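You operate a simulated robot arm through the tools that you are given. There is no shell and no other tool. Be economical: measure what you need, move in short steps, check, and stop when the job is done.

You run a simulated robot arm. Do the job below in one go: nothing can be reset, and whatever is moved stays where it is left.

JOB
Put the loose grey coil on the top of the rewind table away on the board on the low stack of grey coils. Then put the tall green can on the top of the rewind table away on the top of the winding machine. Then put the white cable plug in the white bowl. Then take the thinner bottle labelled "R372" from the top of the air pump and leave it on the top shelf of the green shelf unit. Then take the steel block on the top of the air pump and put it away on the shelf beside the tension stand. Then take the small green film roll and leave it on top of the small beige carton. Then take the dryer can on the folding table and put it away on the steel top of the green shelf unit. Then fetch the folded orange cloth and set it in the large black bucket. Do these in the order given. Set down upright: tall green can, thinner bottle, steel block.

The check looks at the end state, three seconds after you hand in, the way a careful person would. Anything else that was tipped, shoved, dropped, spilled or broken makes it a failure. Flat cloth is picked up by pressing the open fingertips on it (5 to 10 N) and closing them slowly along it; thin cloth reads only 2 to 8 mm in the jaws.

ROBOT AND FRAMES
A 7-joint arm with a three-finger gripper on a trunk, on a base that drives. Base frame: it is fixed to the floor where the robot stands at the start and does not move with it; the origin is under the middle of the robot, x ahead of it, y to its left, z up; the surface under the hand at the start is at about z = 0.78. Lengths are in m, angles in degrees, forces in N, time in s.
With the tool pointing down near the work surface it reaches from about 0.1 to 0.88 m from the robot's upright axis, wherever it stands. Its first joint turns from -166.0 to 166.0 degrees. Places, roughly: board on the low stack of grey coils [-1.6, -6.9, 0.6]; dryer can [-2, -0.5, 0.75]; folded orange cloth (9x7x3 cm) [-2, -0.7, 0.8]; large black bucket (29x28x27 cm) [-1.6, -0.5, 0.8]; loose grey coil [0.5, -0.25, 0.75]; shelf beside the tension stand [-3.9, -0.7, 0.6]; small beige carton (9x11x8 cm) [-1.4, -0.8, 0.8]; small green film roll (6x6x6 cm) [-1.7, -0.3, 0.8]; steel block [0.5, -2.25, 1]; steel top of the green shelf unit [0.8, -3.5, 0.8]; tall green can [0.75, -0.25, 0.75]; thinner bottle [0.75, -2, 1]; top of the winding machine [-4.1, 2.7, 1]; top shelf of the green shelf unit [0.8, -3.6, 1.6]; white bowl (14x13x6 cm) [0.7, -3.4, 0.3]; white cable plug (4x4x7 cm) [0.5, -0.9, 0.9]. Payload 2.94 kg.
The tool frame sits at the grasp point between the pads (the TCP): z along the fingers, y along the line on which they close. The tips reach 0.03 m beyond it. Largest opening 0.132 m; the body of the gripper starts 0.107 m behind the TCP.
Orientation is told as [roll, pitch, yaw] about the base's x, y, z axes, in that order, counted from this pose: with the fingers straight down and closing along the base's y, the tool's x points along the base's -x, its y along +y and its z along -z.

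CONTROLS
- The arm moves only by the tool play_rows. Its argument "series" is a list of rows, each a list of 7 numbers: the shift along the tool's x, y, z in m, then the turn, a rotation vector about the tool's x, y, z in degrees, then the opening, from 0 (shut) to 1 (fully open). In form: [[dx, dy, dz, wx, wy, wz, grip], ...]. A call has 1 to 12 rows; each row is the pose to reach, as a shift and turn from the pose commanded when the call began, along the tool's axes at that moment. Each row takes 0.2 s and may step no farther than 0.05 m and 8.6 degrees from the row before; otherwise, or with a gripper value out of range, the whole call is refused. A pose out of reach is approached as far as the arm can. The call stops where the force on the tool passes 40 N (or 10 N more than at its start, if that is more) or the arm is blocked; 0.2 s more then pass. The fingers move at their own pace and stop on an object; they squeeze with about 41 N. The grip force told is the motor's: it shows also when the fingers shut on nothing. Time passes only in rows, and 0.2 s behind the last, so rows that repeat a pose let the fingers close. The reply holds the time, the measured pose of the TCP, the force on the tool along the base axes, the opening and the grip force, in the units named above and with some noise, with the torque about the TCP (base axes, N m) and any sound that the robot's microphone picked up.
- Cameras (640 x 400 px; columns grow to the right, rows downward): "scene" is now at [0.0171, 0.1489, 1.7524]; the picture's right is [-0.62, -0.78, 0.00], its down [-0.65, 0.52, -0.56] and it looks along [0.44, -0.35, -0.83] (base axes); focal length 285 px, centre (320, 200). "wrist" rides on the gripper at [0.072, 0.003, -0.144] in the tool frame; the picture's right is [-0.04, 1.00, 0.00], its down [-0.88, -0.04, -0.48] and it looks along [-0.48, -0.02, 0.88] (tool axes); focal length 256 px, centre (320, 200).
- camera(camera): a new picture of that camera. The clock stands still meanwhile.
- move_column(by): slides the trunk up (or, below 0, down) by that many m; the arm and the scene camera ride with it, the base frame stays. It gives what a move gives, with no picture.
- base_move(legs): drives the robot by 1 to 6 legs, each [ahead, left, turn to the left] in m, m and degrees, along the robot's own axes; the way and the turn of a leg run together, so that a leg with both is an arc; at most 1.5 m and 180 degrees a leg. The arm and the cameras ride along, it lands a little off, and it stops where it bumps. It gives what a move gives.
- turn_head(pan, tilt): turns the head with the scene camera to pan (to the left, within 143 degrees either way) and tilt (down, from -29 to 69), counted from straight ahead of the robot. It gives what a move gives.
- locate(camera, pixels): there is no depth. For up to 12 entries [column, row, z] of the newest picture of that camera ("zoom" is the newest enlarged one), the place [x, y] in the base frame at which the ray of that pixel passes the height z, good to about 0.002 m, but the place of the scene camera against the robot may be out by one fixed shift of up to 0.025 m in any direction. The clock stands still meanwhile.
- zoom(camera, box): a new picture of the part [left, top, right, bottom] of that camera's present view, enlarged. The clock stands still meanwhile.
- job_done(): hands the job in; it is judged then, once.

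Keep the steps short. Do not move on a guess: measure, check each grasp and each placing, and mend mistakes. In all there are 322 turns and 198 pictures (those below and enlarged ones count). Leave the gripper open and the arm clear of the work at the hand-in unless told otherwise, and finish with a single line.

The tools are called after "Call:" by a JSON object that holds its "api" and its "payload". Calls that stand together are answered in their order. play_rows: Moves the arm, as the interface text tells. Its arguments: {"type":"object","properties":{"series":{"type":"array","items":{"type":"array","items":{"type":"number"}}}},"required":["series"]} The other tools are called the same way: move_column (by) slides the trunk up or down; base_move (legs) drives the base; turn_head (pan, tilt) turns the head that bears the scene camera; camera (camera) takes a picture; locate (camera, pixels) gives the place at which the rays of pixels pass given heights; zoom (camera, box) takes an enlarged picture of a part of a camera's view; job_done () hands the job in.

At the start:

```text
t: 0.0
ee_pos: [0.3955, -0.2428, 1.1384]
ee_rot: [0.0, 0.0, -0.1]
contact_force: [0.3, -0.8, 0.3]
torque: [0.01, 0.01, -0.04]
width: 0.1321
grip_force: 0.1
trunk travel left (down, up): [-0.25, 0.29]
robot x, y, heading: [0.0001, 0.0012, -0.0]
head pan, tilt: [-38.5, 56.2]
```

scene: 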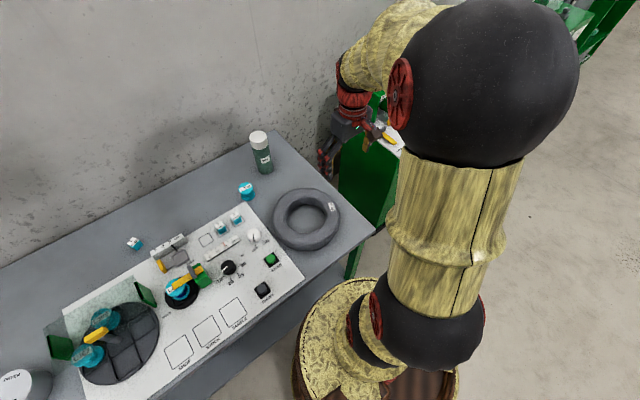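
wrist: 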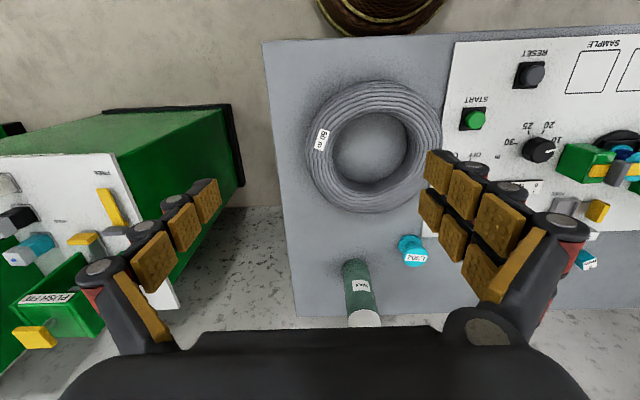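

The wrist picture shows the coil at about (372,147), and the can at about (358,290). First I'll measure the coil's edges and the can.

Call:
{"api": "locate", "payload": {"camera": "wrist", "pixels": [[306, 147, 0.81], [443, 147, 0.81], [333, 147, 0.81], [408, 147, 0.81], [372, 80, 0.81], [372, 212, 0.81], [372, 112, 0.81], [372, 182, 0.81], [355, 262, 0.78], [363, 318, 0.95], [265, 40, 0.78], [296, 315, 0.78]]}}

Call:
{"api": "zoom", "payload": {"camera": "wrist", "box": [260, 30, 480, 330]}}

Call:
{"api": "zoom", "payload": {"camera": "scene", "box": [200, 100, 400, 280]}}

```text
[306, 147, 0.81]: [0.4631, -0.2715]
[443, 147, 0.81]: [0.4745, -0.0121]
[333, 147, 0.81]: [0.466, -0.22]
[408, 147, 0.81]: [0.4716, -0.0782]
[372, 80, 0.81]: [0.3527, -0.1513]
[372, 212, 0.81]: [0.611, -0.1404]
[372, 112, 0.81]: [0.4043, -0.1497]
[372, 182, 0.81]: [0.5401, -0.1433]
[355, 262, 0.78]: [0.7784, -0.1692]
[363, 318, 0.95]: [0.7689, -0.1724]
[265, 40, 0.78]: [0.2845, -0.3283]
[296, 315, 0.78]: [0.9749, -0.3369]
```

```text
1.33 times, centred on (370, 180) of wrist
```

zoom: 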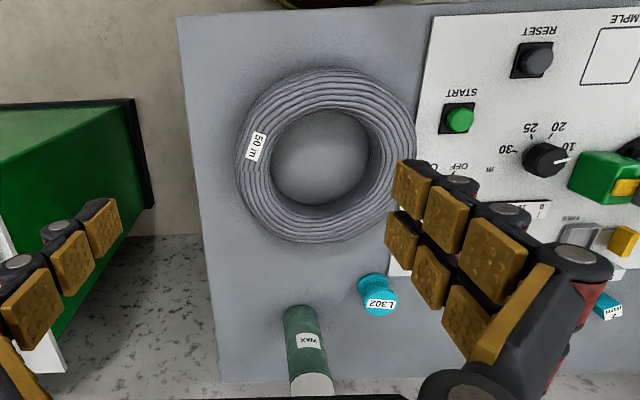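

```text
2.22 times, centred on (300, 190) of scene
```

zoom: 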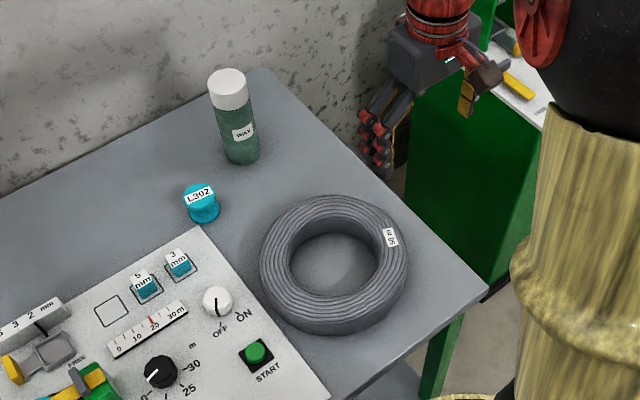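

The coil's centre is near (0.475,-0.147), with an outer diameter of about 0.25 and an inner of about 0.14. I'll grip its right-hand (-y) side, at y ≈ -0.245. I'm moving above that spot and coming partway down, then looking again.

Call:
{"api": "play_rows", "payload": {"series": [[-0.025, 0, 0.04, 0, 0, 0, 1], [-0.05, 0, 0.08, 0, 0, 0, 1], [-0.072, 0, 0.12, 0, 0, 0, 1], [-0.072, 0, 0.16, 0, 0, 0, 1], [-0.072, 0, 0.18, 0, 0, 0, 1], [-0.072, 0, 0.18, 0, 0, 0, 1]]}}

Call:
{"api": "camera", "payload": {"camera": "wrist"}}

```text
t: 1.4
ee_pos: [0.4676, -0.2409, 0.9602]
ee_rot: [-0.1, 0.0, 0.0]
contact_force: [0.0, 0.1, 0.5]
torque: [-0.02, -0.04, 0.04]
width: 0.1316
grip_force: 0.0
trunk travel left (down, up): [-0.25, 0.29]
robot x, y, heading: [0.0007, -0.0003, 0.2]
head pan, tilt: [-38.5, 56.2]
```

```text
193 pictures are left
```

wrist: 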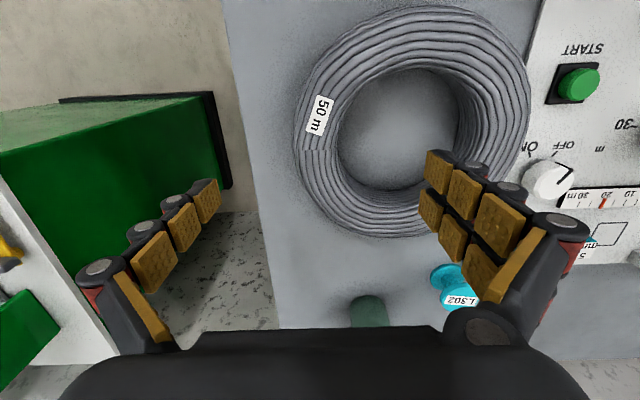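

Now a closer measurement of the tube.

Call:
{"api": "locate", "payload": {"camera": "wrist", "pixels": [[294, 120, 0.8], [336, 130, 0.82], [294, 120, 0.82], [459, 120, 0.78], [530, 110, 0.8], [410, 8, 0.82], [410, 236, 0.8], [410, 190, 0.8], [410, 68, 0.8], [280, 325, 0.78], [230, 40, 0.78]]}}

```text
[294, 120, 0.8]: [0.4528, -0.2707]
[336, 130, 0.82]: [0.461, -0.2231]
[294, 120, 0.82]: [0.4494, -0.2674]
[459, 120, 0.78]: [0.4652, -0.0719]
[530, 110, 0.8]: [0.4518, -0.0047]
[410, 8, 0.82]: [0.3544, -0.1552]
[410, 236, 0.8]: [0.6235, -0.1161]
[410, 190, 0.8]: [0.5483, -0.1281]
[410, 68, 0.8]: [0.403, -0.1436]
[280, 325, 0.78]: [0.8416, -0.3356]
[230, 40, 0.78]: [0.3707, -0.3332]
```

The tube lies at y -0.27 to -0.21, and the hand is at -0.241, so it's centred. I'm going down to TCP z ≈ 0.82 and closing.

Call:
{"api": "play_rows", "payload": {"series": [[-0.01, 0, 0.04, 0, 0, 0, 1], [-0.01, 0, 0.08, 0, 0, 0, 1], [-0.01, 0, 0.11, 0, 0, 0, 1], [-0.01, 0, 0.125, 0, 0, 0, 1], [-0.01, 0, 0.138, 0, 0, 0, 1], [-0.01, 0, 0.138, 0, 0, 0, 1]]}}

Call:
{"api": "camera", "payload": {"camera": "wrist"}}

```text
t: 2.8
ee_pos: [0.4782, -0.2424, 0.8202]
ee_rot: [-0.1, 0.0, 0.0]
contact_force: [0.1, -1.0, 0.6]
torque: [0.02, -0.01, 0.01]
width: 0.1322
grip_force: 0.2
trunk travel left (down, up): [-0.25, 0.29]
robot x, y, heading: [-0.0011, -0.0014, -0.0]
head pan, tilt: [-38.5, 56.2]
```

```text
192 pictures are left
```

wrist: 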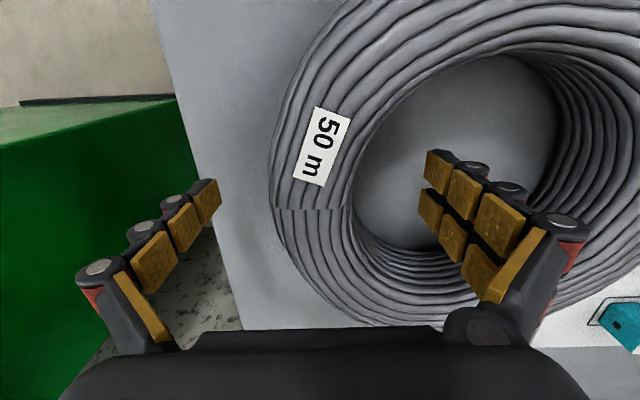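

The fingers straddle the tube, so I'm closing them.

Call:
{"api": "play_rows", "payload": {"series": [[0, 0, 0.005, 0, 0, 0, 0.7], [0, 0, 0.005, 0, 0, 0, 0.4], [0, 0, 0.005, 0, 0, 0, 0.1], [0, 0, 0.005, 0, 0, 0, 0], [0, 0, 0.005, 0, 0, 0, 0], [0, 0, 0.005, 0, 0, 0, 0]]}}

```text
t: 4.2
ee_pos: [0.4767, -0.2437, 0.8149]
ee_rot: [0.0, -0.1, -0.2]
contact_force: [-0.1, -6.1, 7.1]
torque: [-0.37, -0.08, -0.16]
width: 0.0529
grip_force: 9.4
trunk travel left (down, up): [-0.25, 0.29]
robot x, y, heading: [-0.0019, -0.0038, 0.1]
head pan, tilt: [-38.5, 56.2]
```

It's gripping at 0.053 wide. I'll let the squeeze settle, then lift a little.

Call:
{"api": "play_rows", "payload": {"series": [[0, 0, 0, 0, 0, 0, 0], [0, 0, 0, 0, 0, 0, 0], [0, 0, -0.02, 0, 0, 0, 0], [0, 0, -0.04, 0, 0, 0, 0], [0, 0, -0.06, 0, 0, 0, 0], [0, 0, -0.08, 0, 0, 0, 0]]}}

Call:
{"api": "camera", "payload": {"camera": "scene"}}

```text
t: 5.6
ee_pos: [0.4771, -0.2427, 0.8954]
ee_rot: [0.1, 0.1, 0.1]
contact_force: [0.0, 0.5, -13.6]
torque: [-1.39, -0.02, 0.04]
width: 0.0524
grip_force: 40.9
trunk travel left (down, up): [-0.25, 0.29]
robot x, y, heading: [0.0001, -0.0036, 0.0]
head pan, tilt: [-38.5, 56.2]
```

```text
191 pictures are left
```

scene: 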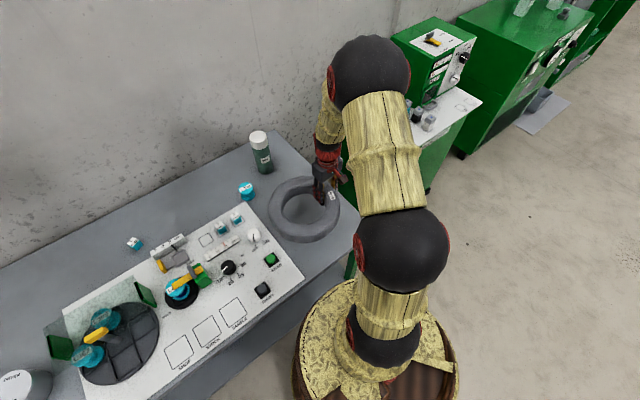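

The coil is lifted; it weighs about 1.4 kg. I'm raising it more and pulling it in a bit, then looking round to plan the drive.

Call:
{"api": "play_rows", "payload": {"series": [[0, 0, -0.04, 0, 0, 0, 0], [0, 0, -0.08, 0, 0, 0, 0], [0, 0, -0.12, 0, 0, 0, 0], [0.02, 0, -0.16, 0, 0, 0, 0], [0.04, 0, -0.2, 0, 0, 0, 0]]}}

Call:
{"api": "turn_head", "payload": {"pan": -100, "tilt": 20}}

Call:
{"api": "camera", "payload": {"camera": "scene"}}

Call:
{"api": "turn_head", "payload": {"pan": -143, "tilt": 25}}

Call:
{"api": "camera", "payload": {"camera": "scene"}}

Call:
{"api": "turn_head", "payload": {"pan": 140, "tilt": 25}}

Call:
{"api": "camera", "payload": {"camera": "scene"}}

```text
t: 6.8
ee_pos: [0.4369, -0.242, 1.0973]
ee_rot: [0.2, 0.1, 0.0]
contact_force: [-0.8, 0.1, -15.1]
torque: [-1.43, -0.05, 0.07]
width: 0.0523
grip_force: 41.2
trunk travel left (down, up): [-0.25, 0.29]
robot x, y, heading: [-0.0031, -0.002, -0.2]
head pan, tilt: [-38.5, 56.2]
```

```text
t: 8.1
ee_pos: [0.4381, -0.2422, 1.0942]
ee_rot: [0.1, 0.0, 0.0]
contact_force: [0.1, 0.9, -14.1]
torque: [-1.36, 0.02, -0.01]
width: 0.0524
grip_force: 40.5
trunk travel left (down, up): [-0.25, 0.29]
robot x, y, heading: [-0.0044, -0.0028, -0.0]
head pan, tilt: [-100.0, 20.0]
```

```text
190 pictures are left
```

scene: 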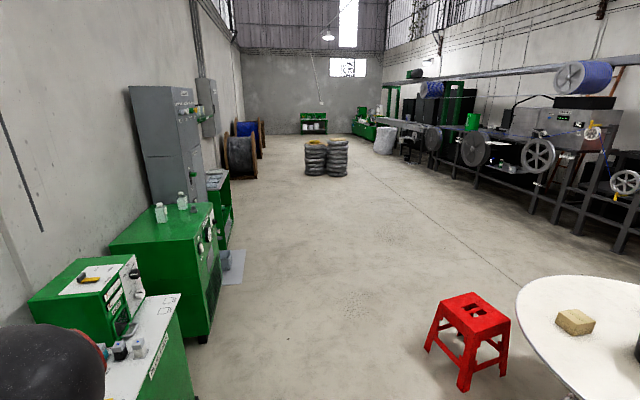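

```text
t: 9.2
ee_pos: [0.4378, -0.2419, 1.0927]
ee_rot: [0.0, 0.2, 0.0]
contact_force: [0.2, -0.5, -13.4]
torque: [-1.36, 0.0, -0.01]
width: 0.0525
grip_force: 40.6
trunk travel left (down, up): [-0.25, 0.29]
robot x, y, heading: [0.002, 0.0015, -0.1]
head pan, tilt: [-143.0, 25.0]
```

```text
189 pictures are left
```

scene: 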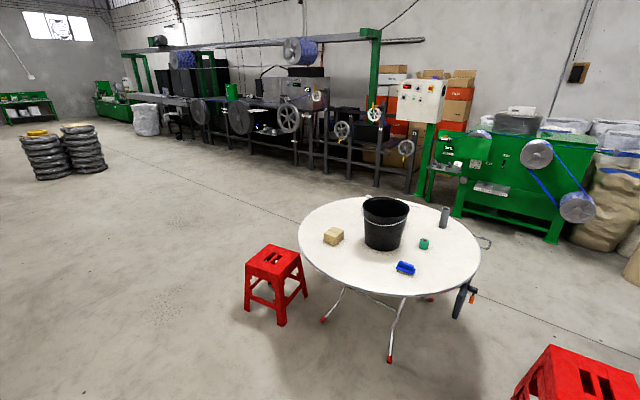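

```text
t: 13.1
ee_pos: [0.438, -0.2429, 1.0946]
ee_rot: [0.0, 0.0, 0.0]
contact_force: [0.3, 0.0, -13.2]
torque: [-1.36, 0.01, 0.03]
width: 0.0523
grip_force: 41.4
trunk travel left (down, up): [-0.25, 0.29]
robot x, y, heading: [-0.0014, 0.0002, 0.1]
head pan, tilt: [140.0, 25.0]
```

```text
188 pictures are left
```

scene: 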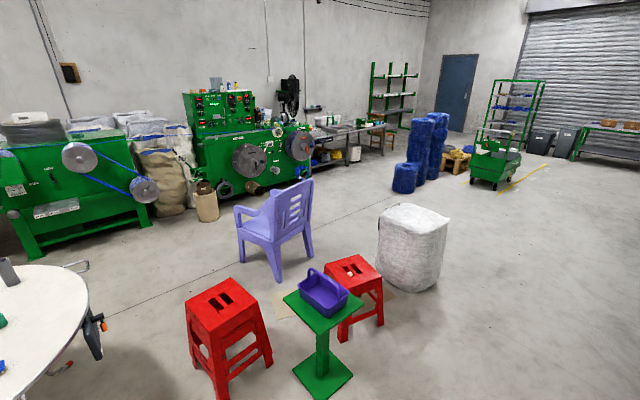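

The way to the stacks runs down the aisle, between the pump on the left and the red stool by the table on the right. I'll measure its floor clearances.

Call:
{"api": "turn_head", "payload": {"pan": -105, "tilt": 25}}

Call:
{"api": "camera", "payload": {"camera": "scene"}}

```text
t: 16.6
ee_pos: [0.4375, -0.2418, 1.0935]
ee_rot: [0.0, 0.2, 0.0]
contact_force: [0.1, 0.5, -14.1]
torque: [-1.35, 0.01, 0.01]
width: 0.0527
grip_force: 41.7
trunk travel left (down, up): [-0.25, 0.29]
robot x, y, heading: [-0.0018, 0.0022, 0.2]
head pan, tilt: [-105.0, 25.0]
```

```text
187 pictures are left
```

scene: 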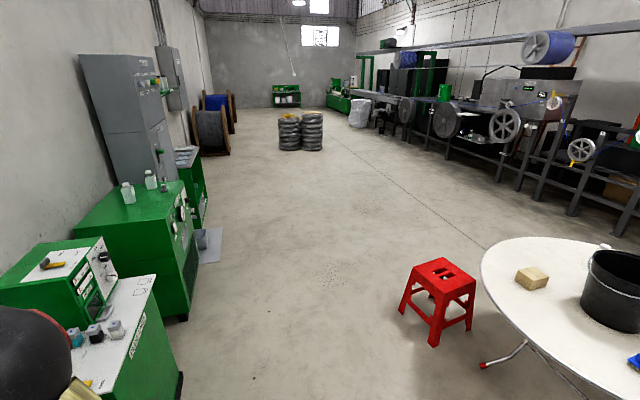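

Call:
{"api": "locate", "payload": {"camera": "scene", "pixels": [[182, 382, 0], [188, 320, 0], [221, 262, 0], [222, 228, 0], [400, 312, 0], [433, 346, 0], [483, 367, 0], [290, 150, 0], [313, 150, 0], [505, 285, 0.75], [154, 278, 0.9], [370, 128, 0]]}}

Call:
{"api": "zoom", "payload": {"camera": "scene", "box": [250, 90, 350, 160]}}

```text
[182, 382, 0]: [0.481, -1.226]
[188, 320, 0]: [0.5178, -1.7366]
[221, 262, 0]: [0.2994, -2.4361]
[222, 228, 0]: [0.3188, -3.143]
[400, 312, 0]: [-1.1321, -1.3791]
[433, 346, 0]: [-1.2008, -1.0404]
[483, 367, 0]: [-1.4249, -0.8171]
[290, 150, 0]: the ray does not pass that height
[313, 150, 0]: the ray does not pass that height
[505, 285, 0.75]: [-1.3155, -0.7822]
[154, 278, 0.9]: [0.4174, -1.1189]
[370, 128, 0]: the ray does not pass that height
```

```text
5.71 times, centred on (300, 125) of scene
```

zoom: 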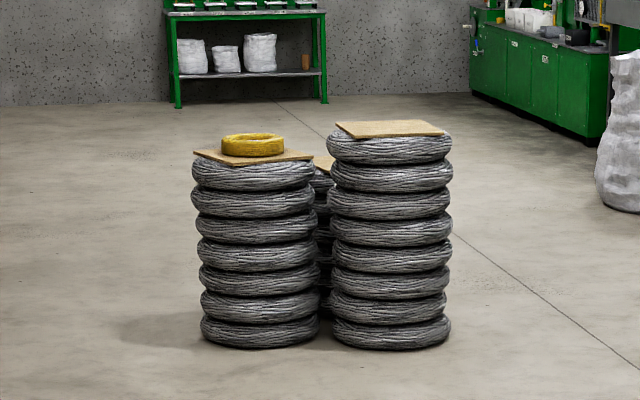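

The aisle at x ≈ -0.35 is clear: the stool's nearest leg is at x -1.13 and the pump side is at x ≥ 0.3. I'm backing up, turning right 90° and driving down the aisle.

Call:
{"api": "base_move", "payload": {"legs": [[-0.38, 0, 0], [0, 0, -90], [1.5, 0, 0], [1.5, 0, 0], [1.5, 0, 0]]}}

Call:
{"api": "turn_head", "payload": {"pan": -15, "tilt": 25}}

Call:
{"api": "camera", "payload": {"camera": "scene"}}

```text
t: 44.0
ee_pos: [-0.6571, -4.9526, 1.0942]
ee_rot: [0.0, 0.1, -90.3]
contact_force: [0.3, 0.3, -12.9]
torque: [-0.01, 1.37, 0.02]
width: 0.0524
grip_force: 41.1
trunk travel left (down, up): [-0.25, 0.29]
robot x, y, heading: [-0.4106, -4.5132, -90.1]
head pan, tilt: [-105.0, 25.0]
```

```text
t: 45.6
ee_pos: [-0.6558, -4.9532, 1.0946]
ee_rot: [-0.1, 0.1, -90.3]
contact_force: [0.3, -0.4, -13.9]
torque: [0.0, 1.36, -0.01]
width: 0.0521
grip_force: 41.8
trunk travel left (down, up): [-0.25, 0.29]
robot x, y, heading: [-0.415, -4.5183, -90.5]
head pan, tilt: [-15.0, 25.0]
```

```text
185 pictures are left
```

scene: 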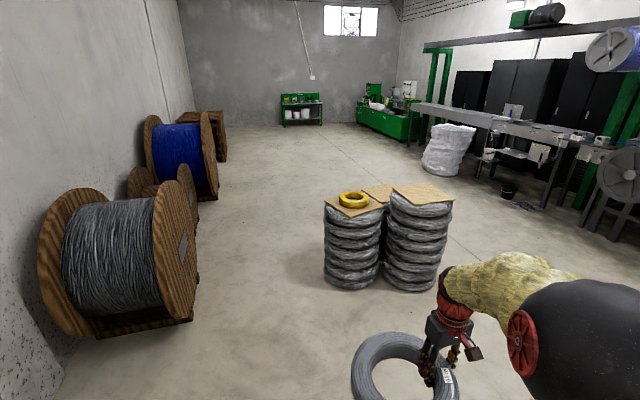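

I see three stacks: the left one carries a yellow coil, the front right is taller, and one stands behind. I'll measure them.

Call:
{"api": "locate", "payload": {"camera": "scene", "pixels": [[350, 288, 0], [410, 292, 0], [325, 197, 0.6], [384, 205, 0.6], [353, 200, 0.6], [422, 194, 0.7], [422, 194, 0.6], [376, 193, 0.6], [376, 193, 0.7]]}}

Call:
{"api": "zoom", "payload": {"camera": "scene", "box": [300, 160, 480, 310]}}

```text
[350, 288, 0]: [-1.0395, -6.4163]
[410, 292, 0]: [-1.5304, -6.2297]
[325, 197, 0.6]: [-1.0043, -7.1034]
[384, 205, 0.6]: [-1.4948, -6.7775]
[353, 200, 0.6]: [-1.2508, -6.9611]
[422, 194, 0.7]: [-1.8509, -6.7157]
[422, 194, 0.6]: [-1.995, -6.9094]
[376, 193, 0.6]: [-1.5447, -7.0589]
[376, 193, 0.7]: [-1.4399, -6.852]
```

```text
2.67 times, centred on (390, 235) of scene
```

zoom: 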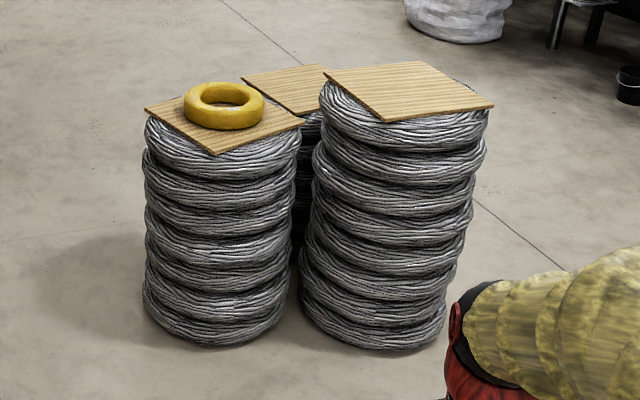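

The back stack fits (-1.55,-7.05) at z ≈ 0.6, so it looks to be the low one. I'm driving past on the +x side to view it.

Call:
{"api": "base_move", "payload": {"legs": [[1.4, 0.1, 0], [1.4, 0, 0], [0, 0, -60]]}}

Call:
{"api": "turn_head", "payload": {"pan": -30, "tilt": 40}}

Call:
{"api": "camera", "payload": {"camera": "scene"}}

```text
t: 61.9
ee_pos: [-0.8276, -7.3328, 1.0954]
ee_rot: [0.0, 0.1, -150.3]
contact_force: [0.2, 0.5, -13.9]
torque: [1.16, 0.66, 0.02]
width: 0.0524
grip_force: 41.0
trunk travel left (down, up): [-0.25, 0.29]
robot x, y, heading: [-0.3248, -7.3253, -150.6]
head pan, tilt: [-15.0, 25.0]
```

```text
t: 62.7
ee_pos: [-0.8273, -7.3319, 1.0953]
ee_rot: [0.0, 0.2, -150.4]
contact_force: [-0.7, 0.3, -13.3]
torque: [1.17, 0.68, 0.01]
width: 0.0525
grip_force: 41.0
trunk travel left (down, up): [-0.25, 0.29]
robot x, y, heading: [-0.3269, -7.3215, -150.2]
head pan, tilt: [-30.0, 40.0]
```

```text
183 pictures are left
```

scene: 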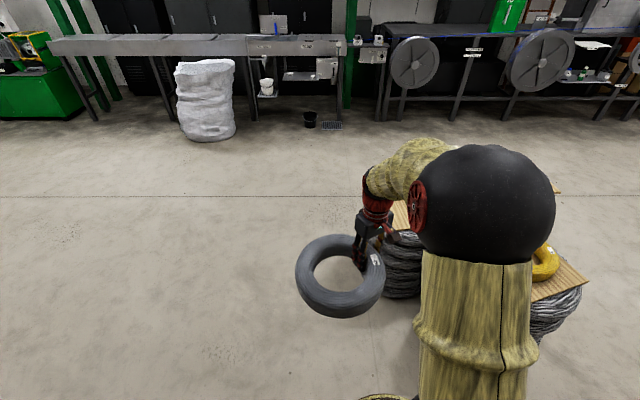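

The arm hides the stack. I'm driving round behind it, to about (-1.5,-7.9), and turning to face +y.

Call:
{"api": "base_move", "payload": {"legs": [[1.3, -0.1, 0], [0, 0, -60], [0, 0, -60]]}}

Call:
{"api": "turn_head", "payload": {"pan": 0, "tilt": 50}}

Call:
{"api": "camera", "payload": {"camera": "scene"}}

Call:
{"api": "camera", "payload": {"camera": "wrist"}}

```text
t: 74.5
ee_pos: [-1.2611, -7.4485, 1.0955]
ee_rot: [0.0, 0.1, 89.7]
contact_force: [0.3, 0.1, -13.6]
torque: [0.0, -1.34, 0.02]
width: 0.0525
grip_force: 41.1
trunk travel left (down, up): [-0.25, 0.29]
robot x, y, heading: [-1.5042, -7.888, 89.4]
head pan, tilt: [-30.0, 40.0]
```

```text
t: 75.5
ee_pos: [-1.2608, -7.4478, 1.0945]
ee_rot: [0.0, 0.1, 89.6]
contact_force: [-0.7, 0.6, -13.5]
torque: [0.02, -1.36, -0.01]
width: 0.0522
grip_force: 41.0
trunk travel left (down, up): [-0.25, 0.29]
robot x, y, heading: [-1.5089, -7.8794, 89.6]
head pan, tilt: [0.0, 50.0]
```

```text
182 pictures are left
```

scene: 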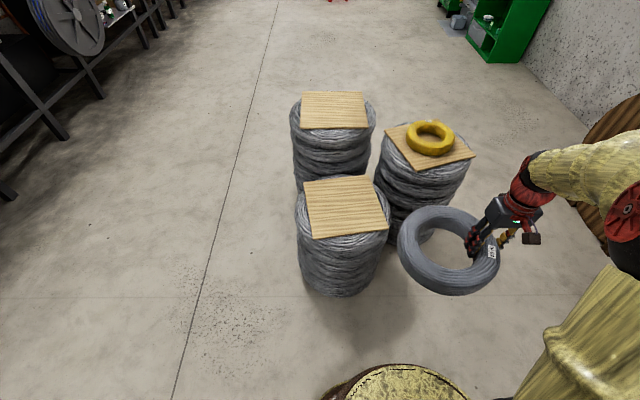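

```text
181 pictures are left
```

wrist: 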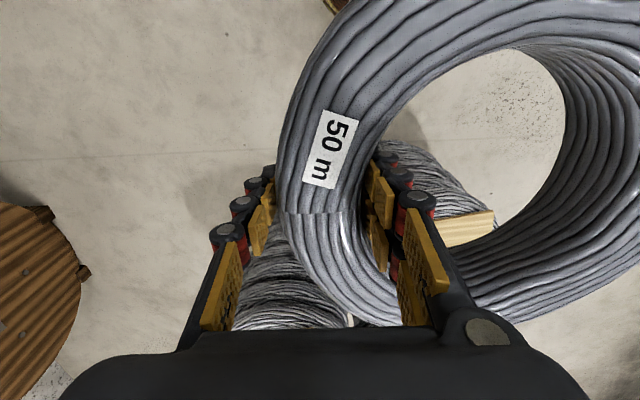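

Now the low stack's bare board is in clear view, with corners at (303,182), (374,175), (390,226) and (313,239). I'll measure the board and its height.

Call:
{"api": "locate", "payload": {"camera": "scene", "pixels": [[303, 182, 0.6], [374, 175, 0.6], [390, 226, 0.6], [313, 239, 0.6], [346, 206, 0.6], [340, 296, 0], [346, 206, 0.65], [346, 206, 0.55], [298, 245, 0.3], [388, 245, 0.3], [430, 140, 0.7], [335, 110, 0.75]]}}

Call:
{"api": "zoom", "payload": {"camera": "scene", "box": [280, 160, 420, 310]}}

```text
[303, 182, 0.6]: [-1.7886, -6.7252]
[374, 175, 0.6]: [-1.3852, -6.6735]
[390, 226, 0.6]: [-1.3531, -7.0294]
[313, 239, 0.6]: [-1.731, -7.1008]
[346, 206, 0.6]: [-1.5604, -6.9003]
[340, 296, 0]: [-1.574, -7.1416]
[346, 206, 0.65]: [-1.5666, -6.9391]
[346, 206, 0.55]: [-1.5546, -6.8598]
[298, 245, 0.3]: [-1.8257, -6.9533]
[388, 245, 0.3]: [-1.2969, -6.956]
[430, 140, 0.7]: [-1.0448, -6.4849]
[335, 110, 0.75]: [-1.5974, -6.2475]
```

```text
2.67 times, centred on (350, 235) of scene
```

zoom: 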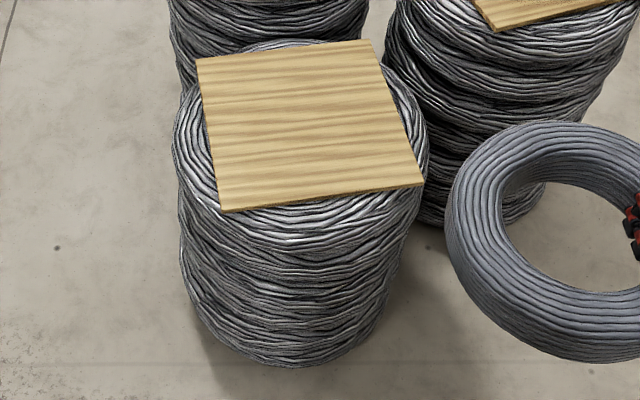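

The board spans about x -1.79 to -1.35 and y -7.1 to -6.67 at z ≈ 0.6, centred at (-1.565,-6.89). I'm driving 0.25 closer and then moving the coil over it.

Call:
{"api": "base_move", "payload": {"legs": [[0.25, 0, 0]]}}

Call:
{"api": "play_rows", "payload": {"series": [[-0.04, 0.02, 0, 0, 0, 0, 0], [-0.08, 0.05, 0, 0, 0, 0, 0], [-0.115, 0.075, 0, 0, 0, 0, 0], [-0.15, 0.1, 0, 0, 0, 0, 0], [-0.19, 0.125, 0, 0, 0, 0, 0], [-0.23, 0.15, 0, 0, 0, 0, 0], [-0.265, 0.175, 0, 0, 0, 0, 0], [-0.3, 0.2, 0, 0, 0, 0, 0]]}}

Call:
{"api": "camera", "payload": {"camera": "wrist"}}

Call:
{"api": "camera", "payload": {"camera": "scene"}}

```text
t: 77.3
ee_pos: [-1.2589, -7.1954, 1.0943]
ee_rot: [0.1, 0.1, 89.8]
contact_force: [-0.4, 0.5, -14.4]
torque: [-0.05, -1.37, 0.0]
width: 0.0524
grip_force: 41.1
trunk travel left (down, up): [-0.25, 0.29]
robot x, y, heading: [-1.5023, -7.6301, 89.8]
head pan, tilt: [0.0, 50.0]
```

```text
t: 79.1
ee_pos: [-1.4595, -6.8939, 1.0921]
ee_rot: [0.0, 0.3, 89.7]
contact_force: [-0.5, -1.0, -14.6]
torque: [0.0, -1.45, 0.01]
width: 0.0523
grip_force: 40.8
trunk travel left (down, up): [-0.25, 0.29]
robot x, y, heading: [-1.5053, -7.6281, 89.5]
head pan, tilt: [0.0, 50.0]
```

```text
179 pictures are left
```

wrist: 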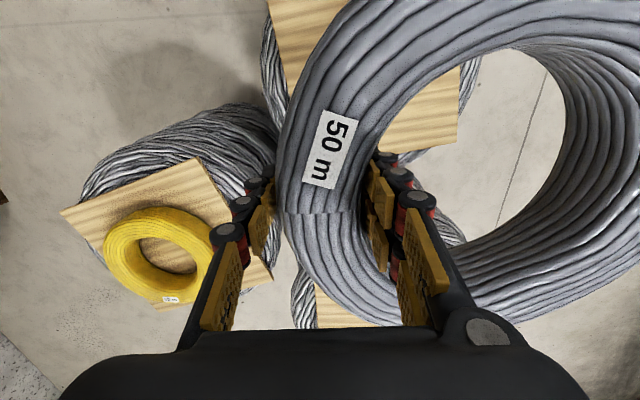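

```text
178 pictures are left
```

scene: 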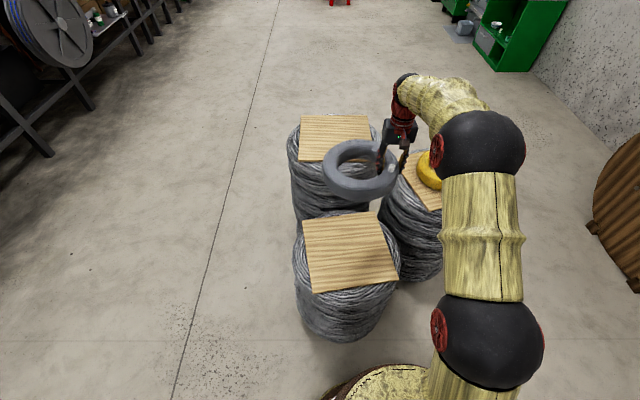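

I'll cross-check the board with the wrist camera: its far-left corner at (459,142) and a point near its left edge at (459,67).

Call:
{"api": "locate", "payload": {"camera": "wrist", "pixels": [[459, 142, 0.6], [459, 142, 0.63], [459, 67, 0.6], [290, 95, 0.6], [268, 2, 0.6]]}}

Call:
{"api": "locate", "payload": {"camera": "scene", "pixels": [[303, 222, 0.6], [375, 212, 0.6], [398, 277, 0.6], [312, 292, 0.6], [303, 222, 0.63], [398, 277, 0.63], [338, 343, 0]]}}

```text
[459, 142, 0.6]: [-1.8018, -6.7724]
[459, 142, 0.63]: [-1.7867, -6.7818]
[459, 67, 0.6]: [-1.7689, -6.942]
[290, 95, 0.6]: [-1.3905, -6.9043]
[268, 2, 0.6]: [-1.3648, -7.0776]
```

```text
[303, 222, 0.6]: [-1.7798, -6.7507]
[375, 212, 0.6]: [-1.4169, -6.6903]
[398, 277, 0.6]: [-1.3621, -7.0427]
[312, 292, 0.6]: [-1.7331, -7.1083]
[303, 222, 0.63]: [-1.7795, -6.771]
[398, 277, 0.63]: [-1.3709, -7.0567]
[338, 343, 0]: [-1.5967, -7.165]
```

The two cameras agree to about 2 cm. I'm aiming the coil's centre at (-1.585,-6.91), lowering to TCP z ≈ 0.74 and checking.

Call:
{"api": "play_rows", "payload": {"series": [[0.01, 0.01, 0.04, 0, 0, 0, 0], [0.018, 0.02, 0.08, 0, 0, 0, 0], [0.018, 0.02, 0.12, 0, 0, 0, 0], [0.018, 0.02, 0.16, 0, 0, 0, 0], [0.018, 0.02, 0.2, 0, 0, 0, 0], [0.018, 0.02, 0.24, 0, 0, 0, 0], [0.018, 0.02, 0.28, 0, 0, 0, 0], [0.018, 0.02, 0.32, 0, 0, 0, 0], [0.018, 0.02, 0.35, 0, 0, 0, 0]]}}

Call:
{"api": "camera", "payload": {"camera": "scene"}}

Call:
{"api": "zoom", "payload": {"camera": "scene", "box": [270, 170, 450, 330]}}

```text
t: 81.1
ee_pos: [-1.48, -6.9126, 0.7445]
ee_rot: [0.0, 0.3, 89.6]
contact_force: [-0.3, 0.2, -14.0]
torque: [-0.02, -1.33, -0.02]
width: 0.0523
grip_force: 40.7
trunk travel left (down, up): [-0.25, 0.29]
robot x, y, heading: [-1.5056, -7.6302, 89.6]
head pan, tilt: [0.0, 50.0]
```

```text
177 pictures are left
```

scene: 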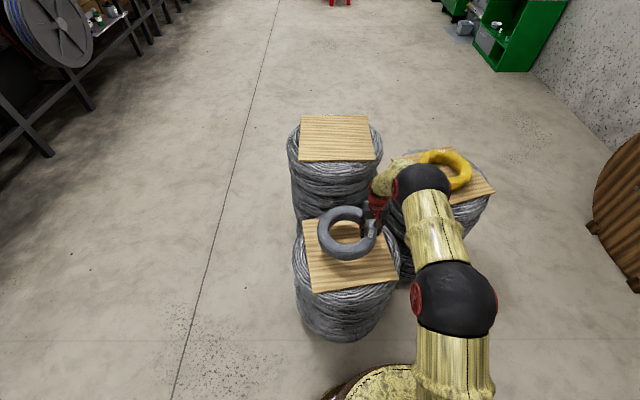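

```text
2.50 times, centred on (360, 250) of scene
```

zoom: 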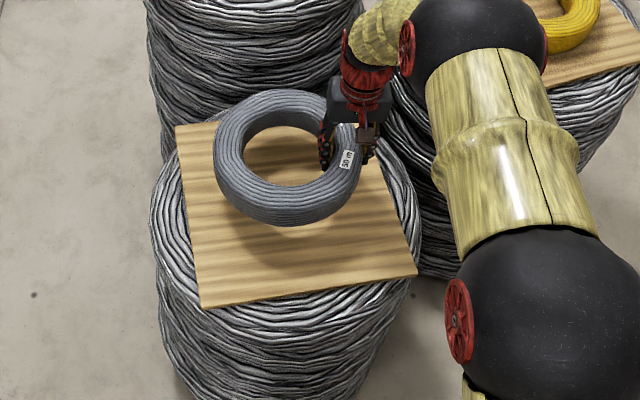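

It still hovers, and its lateral position looks good. I'm lowering in fine steps.

Call:
{"api": "play_rows", "payload": {"series": [[0, 0, 0.02, 0, 0, 0, 0], [0, 0, 0.04, 0, 0, 0, 0], [0, 0, 0.055, 0, 0, 0, 0], [0, 0, 0.07, 0, 0, 0, 0], [0, 0, 0.08, 0, 0, 0, 0], [0, 0, 0.09, 0, 0, 0, 0]]}}

```text
t: 82.2
ee_pos: [-1.4785, -6.9094, 0.6782]
ee_rot: [0.0, -0.2, 89.8]
contact_force: [-0.6, -10.2, 22.5]
torque: [-1.22, -0.25, 0.39]
width: 0.0526
grip_force: 41.4
trunk travel left (down, up): [-0.25, 0.29]
robot x, y, heading: [-1.504, -7.6305, 89.8]
head pan, tilt: [0.0, 50.0]
stopped in row 5: the force on the tool passed its limit at 60 N (the readings are from after the stop); the commanded pose is now the measured one
```

It made contact at TCP 0.678. I'm easing up slightly, opening, and looking before withdrawing.

Call:
{"api": "play_rows", "payload": {"series": [[0, 0, -0.003, 0, 0, 0, 0], [0, 0, -0.003, 0, 0, 0, 0.5], [0, 0, -0.003, 0, 0, 0, 0.7], [0, 0, -0.003, 0, 0, 0, 0.8], [0, 0, -0.003, 0, 0, 0, 0.8]]}}

Call:
{"api": "zoom", "payload": {"camera": "scene", "box": [270, 170, 450, 330]}}

Call:
{"api": "camera", "payload": {"camera": "wrist"}}

```text
t: 83.4
ee_pos: [-1.4788, -6.9076, 0.6784]
ee_rot: [-0.1, -0.1, 89.7]
contact_force: [-0.7, 0.0, 0.5]
torque: [0.04, 0.0, -0.01]
width: 0.1057
grip_force: 0.2
trunk travel left (down, up): [-0.25, 0.29]
robot x, y, heading: [-1.5016, -7.6353, 89.8]
head pan, tilt: [0.0, 50.0]
```

```text
2.50 times, centred on (360, 250) of scene
```

zoom: 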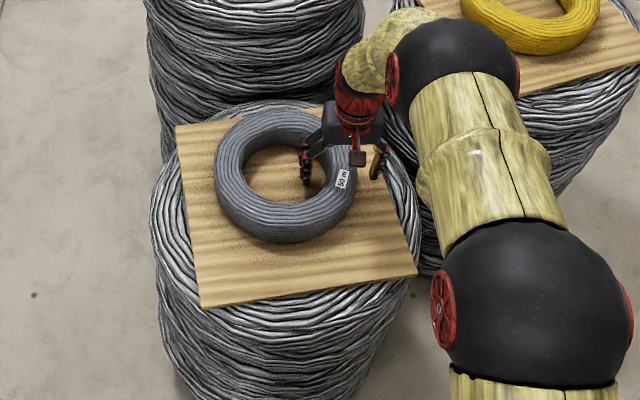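

```text
174 pictures are left
```

wrist: 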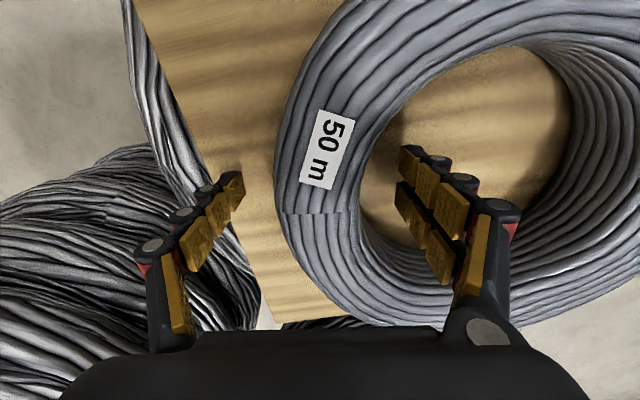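

It's resting on the board. I'm withdrawing straight up and checking from above.

Call:
{"api": "play_rows", "payload": {"series": [[0, 0, -0.03, 0, 0, 0, 0.8], [0, 0, -0.07, 0, 0, 0, 0.8], [0, 0, -0.11, 0, 0, 0, 1], [0, 0, -0.15, 0, 0, 0, 1], [0, 0, -0.2, 0, 0, 0, 1], [0, 0, -0.25, 0, 0, 0, 1], [0, 0, -0.3, 0, 0, 0, 1], [0, 0, -0.35, 0, 0, 0, 1]]}}

Call:
{"api": "camera", "payload": {"camera": "wrist"}}

```text
t: 85.2
ee_pos: [-1.4781, -6.911, 1.0293]
ee_rot: [0.0, -0.1, 89.8]
contact_force: [0.0, -0.6, -0.6]
torque: [0.05, 0.01, 0.01]
width: 0.1319
grip_force: 0.0
trunk travel left (down, up): [-0.25, 0.29]
robot x, y, heading: [-1.5043, -7.6324, 89.4]
head pan, tilt: [0.0, 50.0]
```

```text
173 pictures are left
```

wrist: 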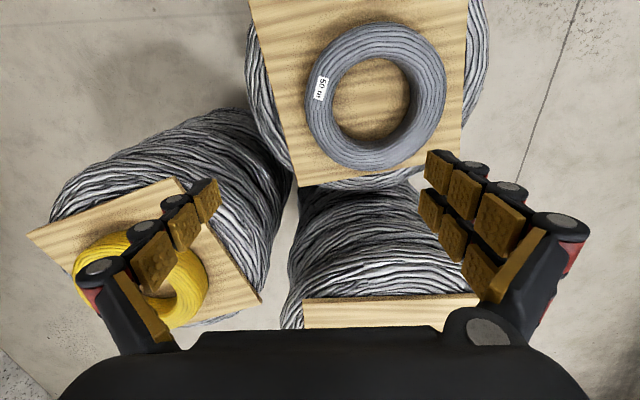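

The coil lies fully on the board. I'm tucking the arm in and driving back up the aisle to the rewind table.

Call:
{"api": "play_rows", "payload": {"series": [[0.05, 0, -0.01, 0, 0, 0, 1], [0.1, 0, -0.02, 0, 0, 0, 1], [0.15, 0, -0.04, 0, 0, 0, 1], [0.2, 0, -0.06, 0, 0, 0, 1], [0.25, 0, -0.08, 0, 0, 0, 1], [0.3, 0, -0.1, 0, 0, 0, 1]]}}

Call:
{"api": "base_move", "payload": {"legs": [[0, -1.1, 0], [1.5, 0, 0], [1.5, 0, 0], [1.5, 0, 0], [1.5, 0, 0], [1.4, 0, 0]]}}

```text
refused: row 1 steps farther than a row can; nothing moved
```

```text
t: 125.7
ee_pos: [-0.2602, 0.4957, 1.0291]
ee_rot: [0.0, -0.2, 89.0]
contact_force: [0.4, 0.7, -0.2]
torque: [0.03, 0.0, 0.02]
width: 0.1318
grip_force: 0.0
trunk travel left (down, up): [-0.25, 0.29]
robot x, y, heading: [-0.2963, -0.2302, 89.0]
head pan, tilt: [0.0, 50.0]
```

That tuck was refused, being just over the step limit, but the drive was fine. I'm tucking and raising the hand before turning.

Call:
{"api": "play_rows", "payload": {"series": [[0.04, 0, -0.015, 0, 0, 0, 1], [0.08, 0, -0.03, 0, 0, 0, 1], [0.12, 0, -0.05, 0, 0, 0, 1], [0.16, 0, -0.07, 0, 0, 0, 1], [0.2, 0, -0.09, 0, 0, 0, 1], [0.24, 0, -0.11, 0, 0, 0, 1], [0.28, 0, -0.12, 0, 0, 0, 1]]}}

Call:
{"api": "base_move", "payload": {"legs": [[0, 0, -89], [0.27, 0.1, 0]]}}

Call:
{"api": "camera", "payload": {"camera": "wrist"}}

```text
t: 127.3
ee_pos: [-0.2671, 0.2131, 1.1489]
ee_rot: [0.0, -0.2, 89.1]
contact_force: [0.0, -1.5, 0.1]
torque: [0.04, -0.03, -0.01]
width: 0.1319
grip_force: 0.0
trunk travel left (down, up): [-0.25, 0.29]
robot x, y, heading: [-0.2944, -0.2271, 88.4]
head pan, tilt: [0.0, 50.0]
```

```text
t: 133.1
ee_pos: [0.4168, -0.1494, 1.1478]
ee_rot: [0.0, -0.2, -0.4]
contact_force: [0.8, 0.6, -0.1]
torque: [0.01, 0.02, -0.02]
width: 0.1319
grip_force: 0.0
trunk travel left (down, up): [-0.25, 0.29]
robot x, y, heading: [-0.0252, -0.125, -0.5]
head pan, tilt: [0.0, 50.0]
```

```text
172 pictures are left
```

wrist: 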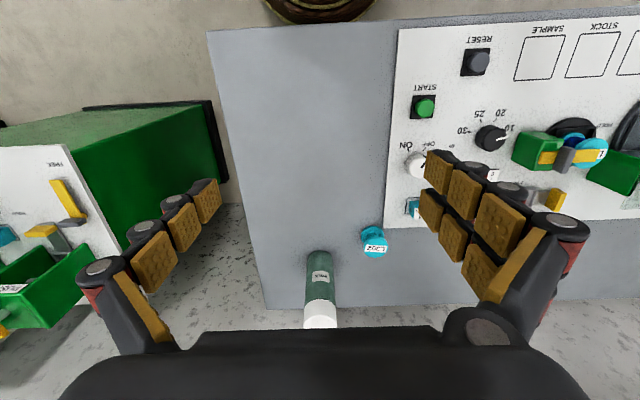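

The can stands at about (318,255) to (320,315), with the blue "L302" cup at (375,242). I'll measure both.

Call:
{"api": "locate", "payload": {"camera": "wrist", "pixels": [[318, 253, 0.78], [306, 258, 0.79], [331, 258, 0.79], [320, 305, 0.95], [305, 312, 0.95], [338, 312, 0.95], [375, 245, 0.8], [362, 236, 0.8], [320, 305, 0.93], [320, 305, 0.97]]}}

Call:
{"api": "zoom", "payload": {"camera": "wrist", "box": [270, 210, 430, 330]}}

```text
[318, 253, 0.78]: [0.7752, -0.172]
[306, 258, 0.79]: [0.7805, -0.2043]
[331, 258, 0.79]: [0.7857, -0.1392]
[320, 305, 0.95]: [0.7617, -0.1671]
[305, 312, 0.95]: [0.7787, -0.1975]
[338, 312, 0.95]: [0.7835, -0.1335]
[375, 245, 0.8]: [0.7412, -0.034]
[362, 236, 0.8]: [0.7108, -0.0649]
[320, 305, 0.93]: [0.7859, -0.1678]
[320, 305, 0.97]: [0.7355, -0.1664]
```

```text
3.33 times, centred on (350, 270) of wrist
```

zoom: 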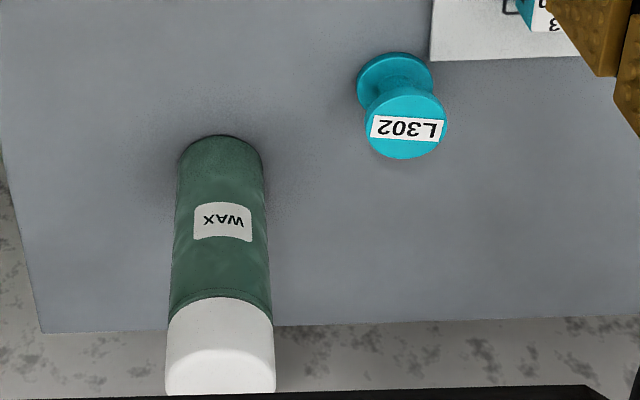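

The can's centre is near (0.80,-0.17), its top is at z ≈ 0.965 and it's about 6 cm across. I'm driving 5 cm closer and reaching above it.

Call:
{"api": "base_move", "payload": {"legs": [[0.05, 0, 0]]}}

Call:
{"api": "play_rows", "payload": {"series": [[-0.045, 0, 0, 0, 0, 0, 1], [-0.09, -0.005, 0, 0, 0, 0, 1], [-0.135, -0.01, 0, 0, 0, 0, 1], [-0.18, -0.015, 0, 0, 0, 0, 1], [-0.22, -0.02, 0, 0, 0, 0, 1], [-0.22, -0.02, 0, 0, 0, 0, 1]]}}

Call:
{"api": "camera", "payload": {"camera": "wrist"}}

```text
t: 134.0
ee_pos: [0.4662, -0.15, 1.1465]
ee_rot: [0.1, -0.2, -0.3]
contact_force: [0.4, 0.2, -0.2]
torque: [0.02, 0.04, 0.0]
width: 0.1316
grip_force: 0.2
trunk travel left (down, up): [-0.25, 0.29]
robot x, y, heading: [0.0211, -0.1269, -0.6]
head pan, tilt: [0.0, 50.0]
```

```text
t: 135.4
ee_pos: [0.686, -0.172, 1.1482]
ee_rot: [-0.1, -0.2, -0.4]
contact_force: [-0.3, 0.0, -0.4]
torque: [0.0, -0.02, 0.02]
width: 0.132
grip_force: 0.1
trunk travel left (down, up): [-0.25, 0.29]
robot x, y, heading: [0.0246, -0.1235, -0.3]
head pan, tilt: [0.0, 50.0]
```

```text
170 pictures are left
```

wrist: 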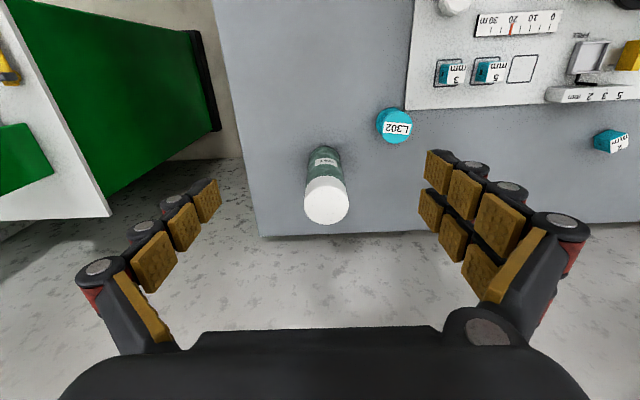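

Call:
{"api": "locate", "payload": {"camera": "wrist", "pixels": [[327, 204, 0.965], [304, 204, 0.965], [349, 204, 0.965], [327, 225, 0.965], [327, 183, 0.965], [322, 148, 0.78], [260, 236, 0.78]]}}

```text
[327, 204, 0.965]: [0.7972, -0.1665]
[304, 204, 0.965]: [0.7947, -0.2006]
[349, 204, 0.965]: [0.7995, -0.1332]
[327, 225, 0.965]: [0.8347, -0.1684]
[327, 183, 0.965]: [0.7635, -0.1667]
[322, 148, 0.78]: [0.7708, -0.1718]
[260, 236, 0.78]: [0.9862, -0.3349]
```

The can's centre is at (0.798,-0.167). I'm moving over it and straight down to TCP z 0.895.

Call:
{"api": "play_rows", "payload": {"series": [[-0.04, 0, 0, 0, 0, 0, 1], [-0.08, 0.005, 0, 0, 0, 0, 1], [-0.112, 0.005, 0, 0, 0, 0, 1], [-0.112, 0.005, 0.04, 0, 0, 0, 1], [-0.112, 0.005, 0.08, 0, 0, 0, 1], [-0.112, 0.005, 0.12, 0, 0, 0, 1], [-0.112, 0.005, 0.16, 0, 0, 0, 1], [-0.112, 0.005, 0.2, 0, 0, 0, 1], [-0.112, 0.005, 0.23, 0, 0, 0, 1], [-0.112, 0.005, 0.253, 0, 0, 0, 1], [-0.112, 0.005, 0.253, 0, 0, 0, 1]]}}

Call:
{"api": "camera", "payload": {"camera": "wrist"}}

```text
t: 137.8
ee_pos: [0.7976, -0.1668, 0.8968]
ee_rot: [-0.1, -0.2, -0.4]
contact_force: [0.5, 0.2, 0.3]
torque: [-0.01, 0.01, 0.0]
width: 0.1321
grip_force: 0.0
trunk travel left (down, up): [-0.25, 0.29]
robot x, y, heading: [0.0259, -0.129, -0.4]
head pan, tilt: [0.0, 50.0]
```

```text
169 pictures are left
```

wrist: 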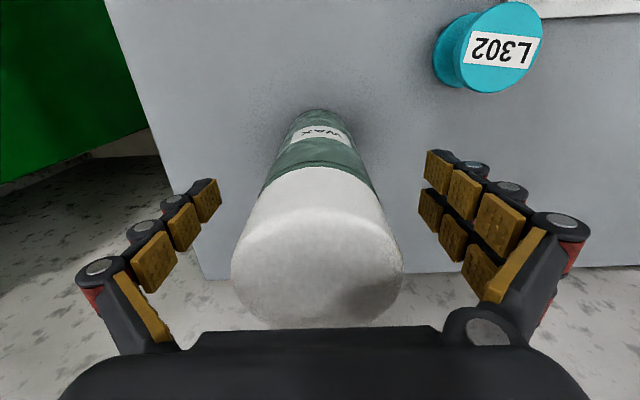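

The can is centred between the fingers. I'm closing and lifting.

Call:
{"api": "play_rows", "payload": {"series": [[0, 0, 0, 0, 0, 0, 0.6], [0, 0, 0, 0, 0, 0, 0.4], [0, 0, 0, 0, 0, 0, 0.2], [0, 0, 0, 0, 0, 0, 0], [0, 0, 0, 0, 0, 0, 0], [0, 0, 0, 0, 0, 0, 0], [0, 0, -0.02, 0, 0, 0, 0], [0, 0, -0.05, 0, 0, 0, 0], [0, 0, -0.09, 0, 0, 0, 0], [0, 0, -0.13, 0, 0, 0, 0]]}}

Call:
{"api": "camera", "payload": {"camera": "wrist"}}

```text
t: 140.0
ee_pos: [0.7964, -0.1661, 1.0251]
ee_rot: [0.0, -0.1, -0.4]
contact_force: [-0.9, -0.2, -4.5]
torque: [0.0, -0.03, 0.0]
width: 0.0644
grip_force: 41.1
trunk travel left (down, up): [-0.25, 0.29]
robot x, y, heading: [0.025, -0.1266, -0.6]
head pan, tilt: [0.0, 50.0]
```

```text
168 pictures are left
```

wrist: 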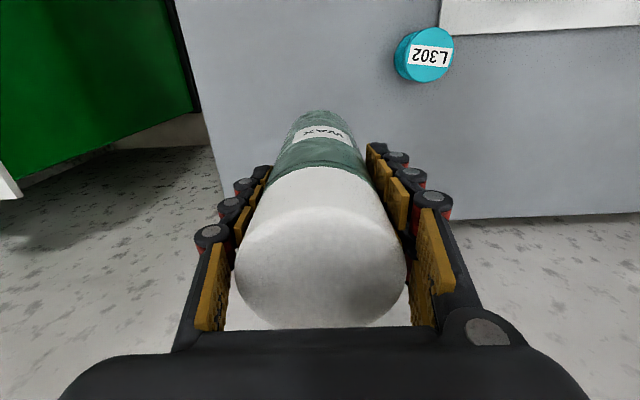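

The can is held at 0.064 wide. I'm raising and retracting it, then measuring the way to the winding machine.

Call:
{"api": "play_rows", "payload": {"series": [[0.01, 0, -0.045, 0, 0, 0, 0], [0.045, 0, -0.075, 0, 0, 0, 0], [0.09, 0, -0.09, 0, 0, 0, 0], [0.135, 0, -0.1, 0, 0, 0, 0], [0.18, 0, -0.11, 0, 0, 0, 0], [0.225, 0, -0.12, 0, 0, 0, 0], [0.27, 0, -0.13, 0, 0, 0, 0], [0.315, 0, -0.14, 0, 0, 0, 0], [0.35, 0, -0.15, 0, 0, 0, 0], [0.35, 0, -0.15, 0, 0, 0, 0]]}}

Call:
{"api": "base_move", "payload": {"legs": [[-0.25, 0, 0]]}}

Call:
{"api": "turn_head", "payload": {"pan": 138, "tilt": 28}}

Call:
{"api": "camera", "payload": {"camera": "scene"}}

```text
t: 142.2
ee_pos: [0.4461, -0.1661, 1.176]
ee_rot: [0.0, -0.2, -0.5]
contact_force: [-0.2, 0.4, -4.4]
torque: [0.02, 0.0, 0.01]
width: 0.0647
grip_force: 41.5
trunk travel left (down, up): [-0.25, 0.29]
robot x, y, heading: [0.0256, -0.1274, -0.8]
head pan, tilt: [0.0, 50.0]
```

```text
t: 144.0
ee_pos: [0.1944, -0.1645, 1.175]
ee_rot: [0.0, -0.2, -0.5]
contact_force: [-0.5, 0.0, -4.8]
torque: [0.02, -0.01, 0.0]
width: 0.0647
grip_force: 41.0
trunk travel left (down, up): [-0.25, 0.29]
robot x, y, heading: [-0.2259, -0.1266, -0.5]
head pan, tilt: [0.0, 50.0]
```

```text
t: 146.2
ee_pos: [0.1952, -0.1639, 1.1748]
ee_rot: [0.0, -0.1, -0.5]
contact_force: [0.1, -0.2, -5.7]
torque: [-0.01, 0.01, 0.0]
width: 0.0648
grip_force: 40.8
trunk travel left (down, up): [-0.25, 0.29]
robot x, y, heading: [-0.2311, -0.1226, -0.5]
head pan, tilt: [138.0, 28.0]
```

```text
167 pictures are left
```

scene: 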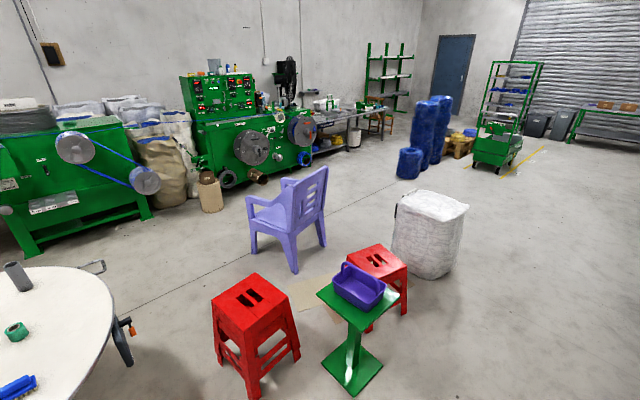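

Call:
{"api": "locate", "payload": {"camera": "scene", "pixels": [[221, 366, 0], [255, 398, 0], [299, 355, 0], [350, 395, 0], [403, 312, 0], [255, 250, 0], [296, 270, 0], [325, 245, 0], [395, 265, 0], [208, 212, 0], [252, 190, 0], [130, 365, 0.3]]}}

Call:
{"api": "zoom", "payload": {"camera": "scene", "box": [120, 40, 340, 220]}}

```text
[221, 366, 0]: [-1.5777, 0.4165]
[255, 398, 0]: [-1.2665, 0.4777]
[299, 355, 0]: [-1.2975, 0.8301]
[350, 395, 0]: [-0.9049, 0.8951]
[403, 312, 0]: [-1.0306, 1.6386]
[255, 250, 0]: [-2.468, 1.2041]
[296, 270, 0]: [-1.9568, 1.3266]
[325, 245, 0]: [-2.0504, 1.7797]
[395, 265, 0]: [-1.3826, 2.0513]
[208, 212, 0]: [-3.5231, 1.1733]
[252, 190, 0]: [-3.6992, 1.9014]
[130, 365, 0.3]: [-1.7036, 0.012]
```

```text
2.22 times, centred on (230, 130) of scene
```

zoom: 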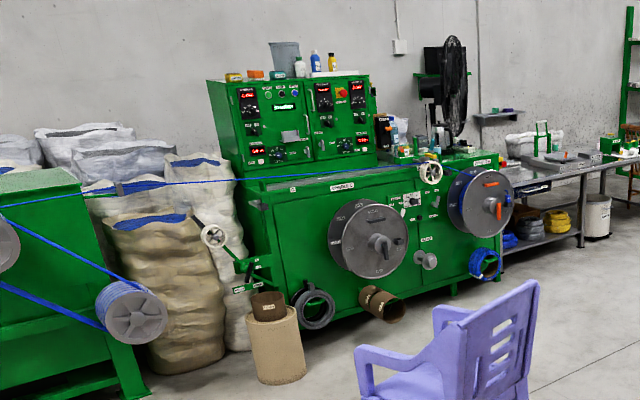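

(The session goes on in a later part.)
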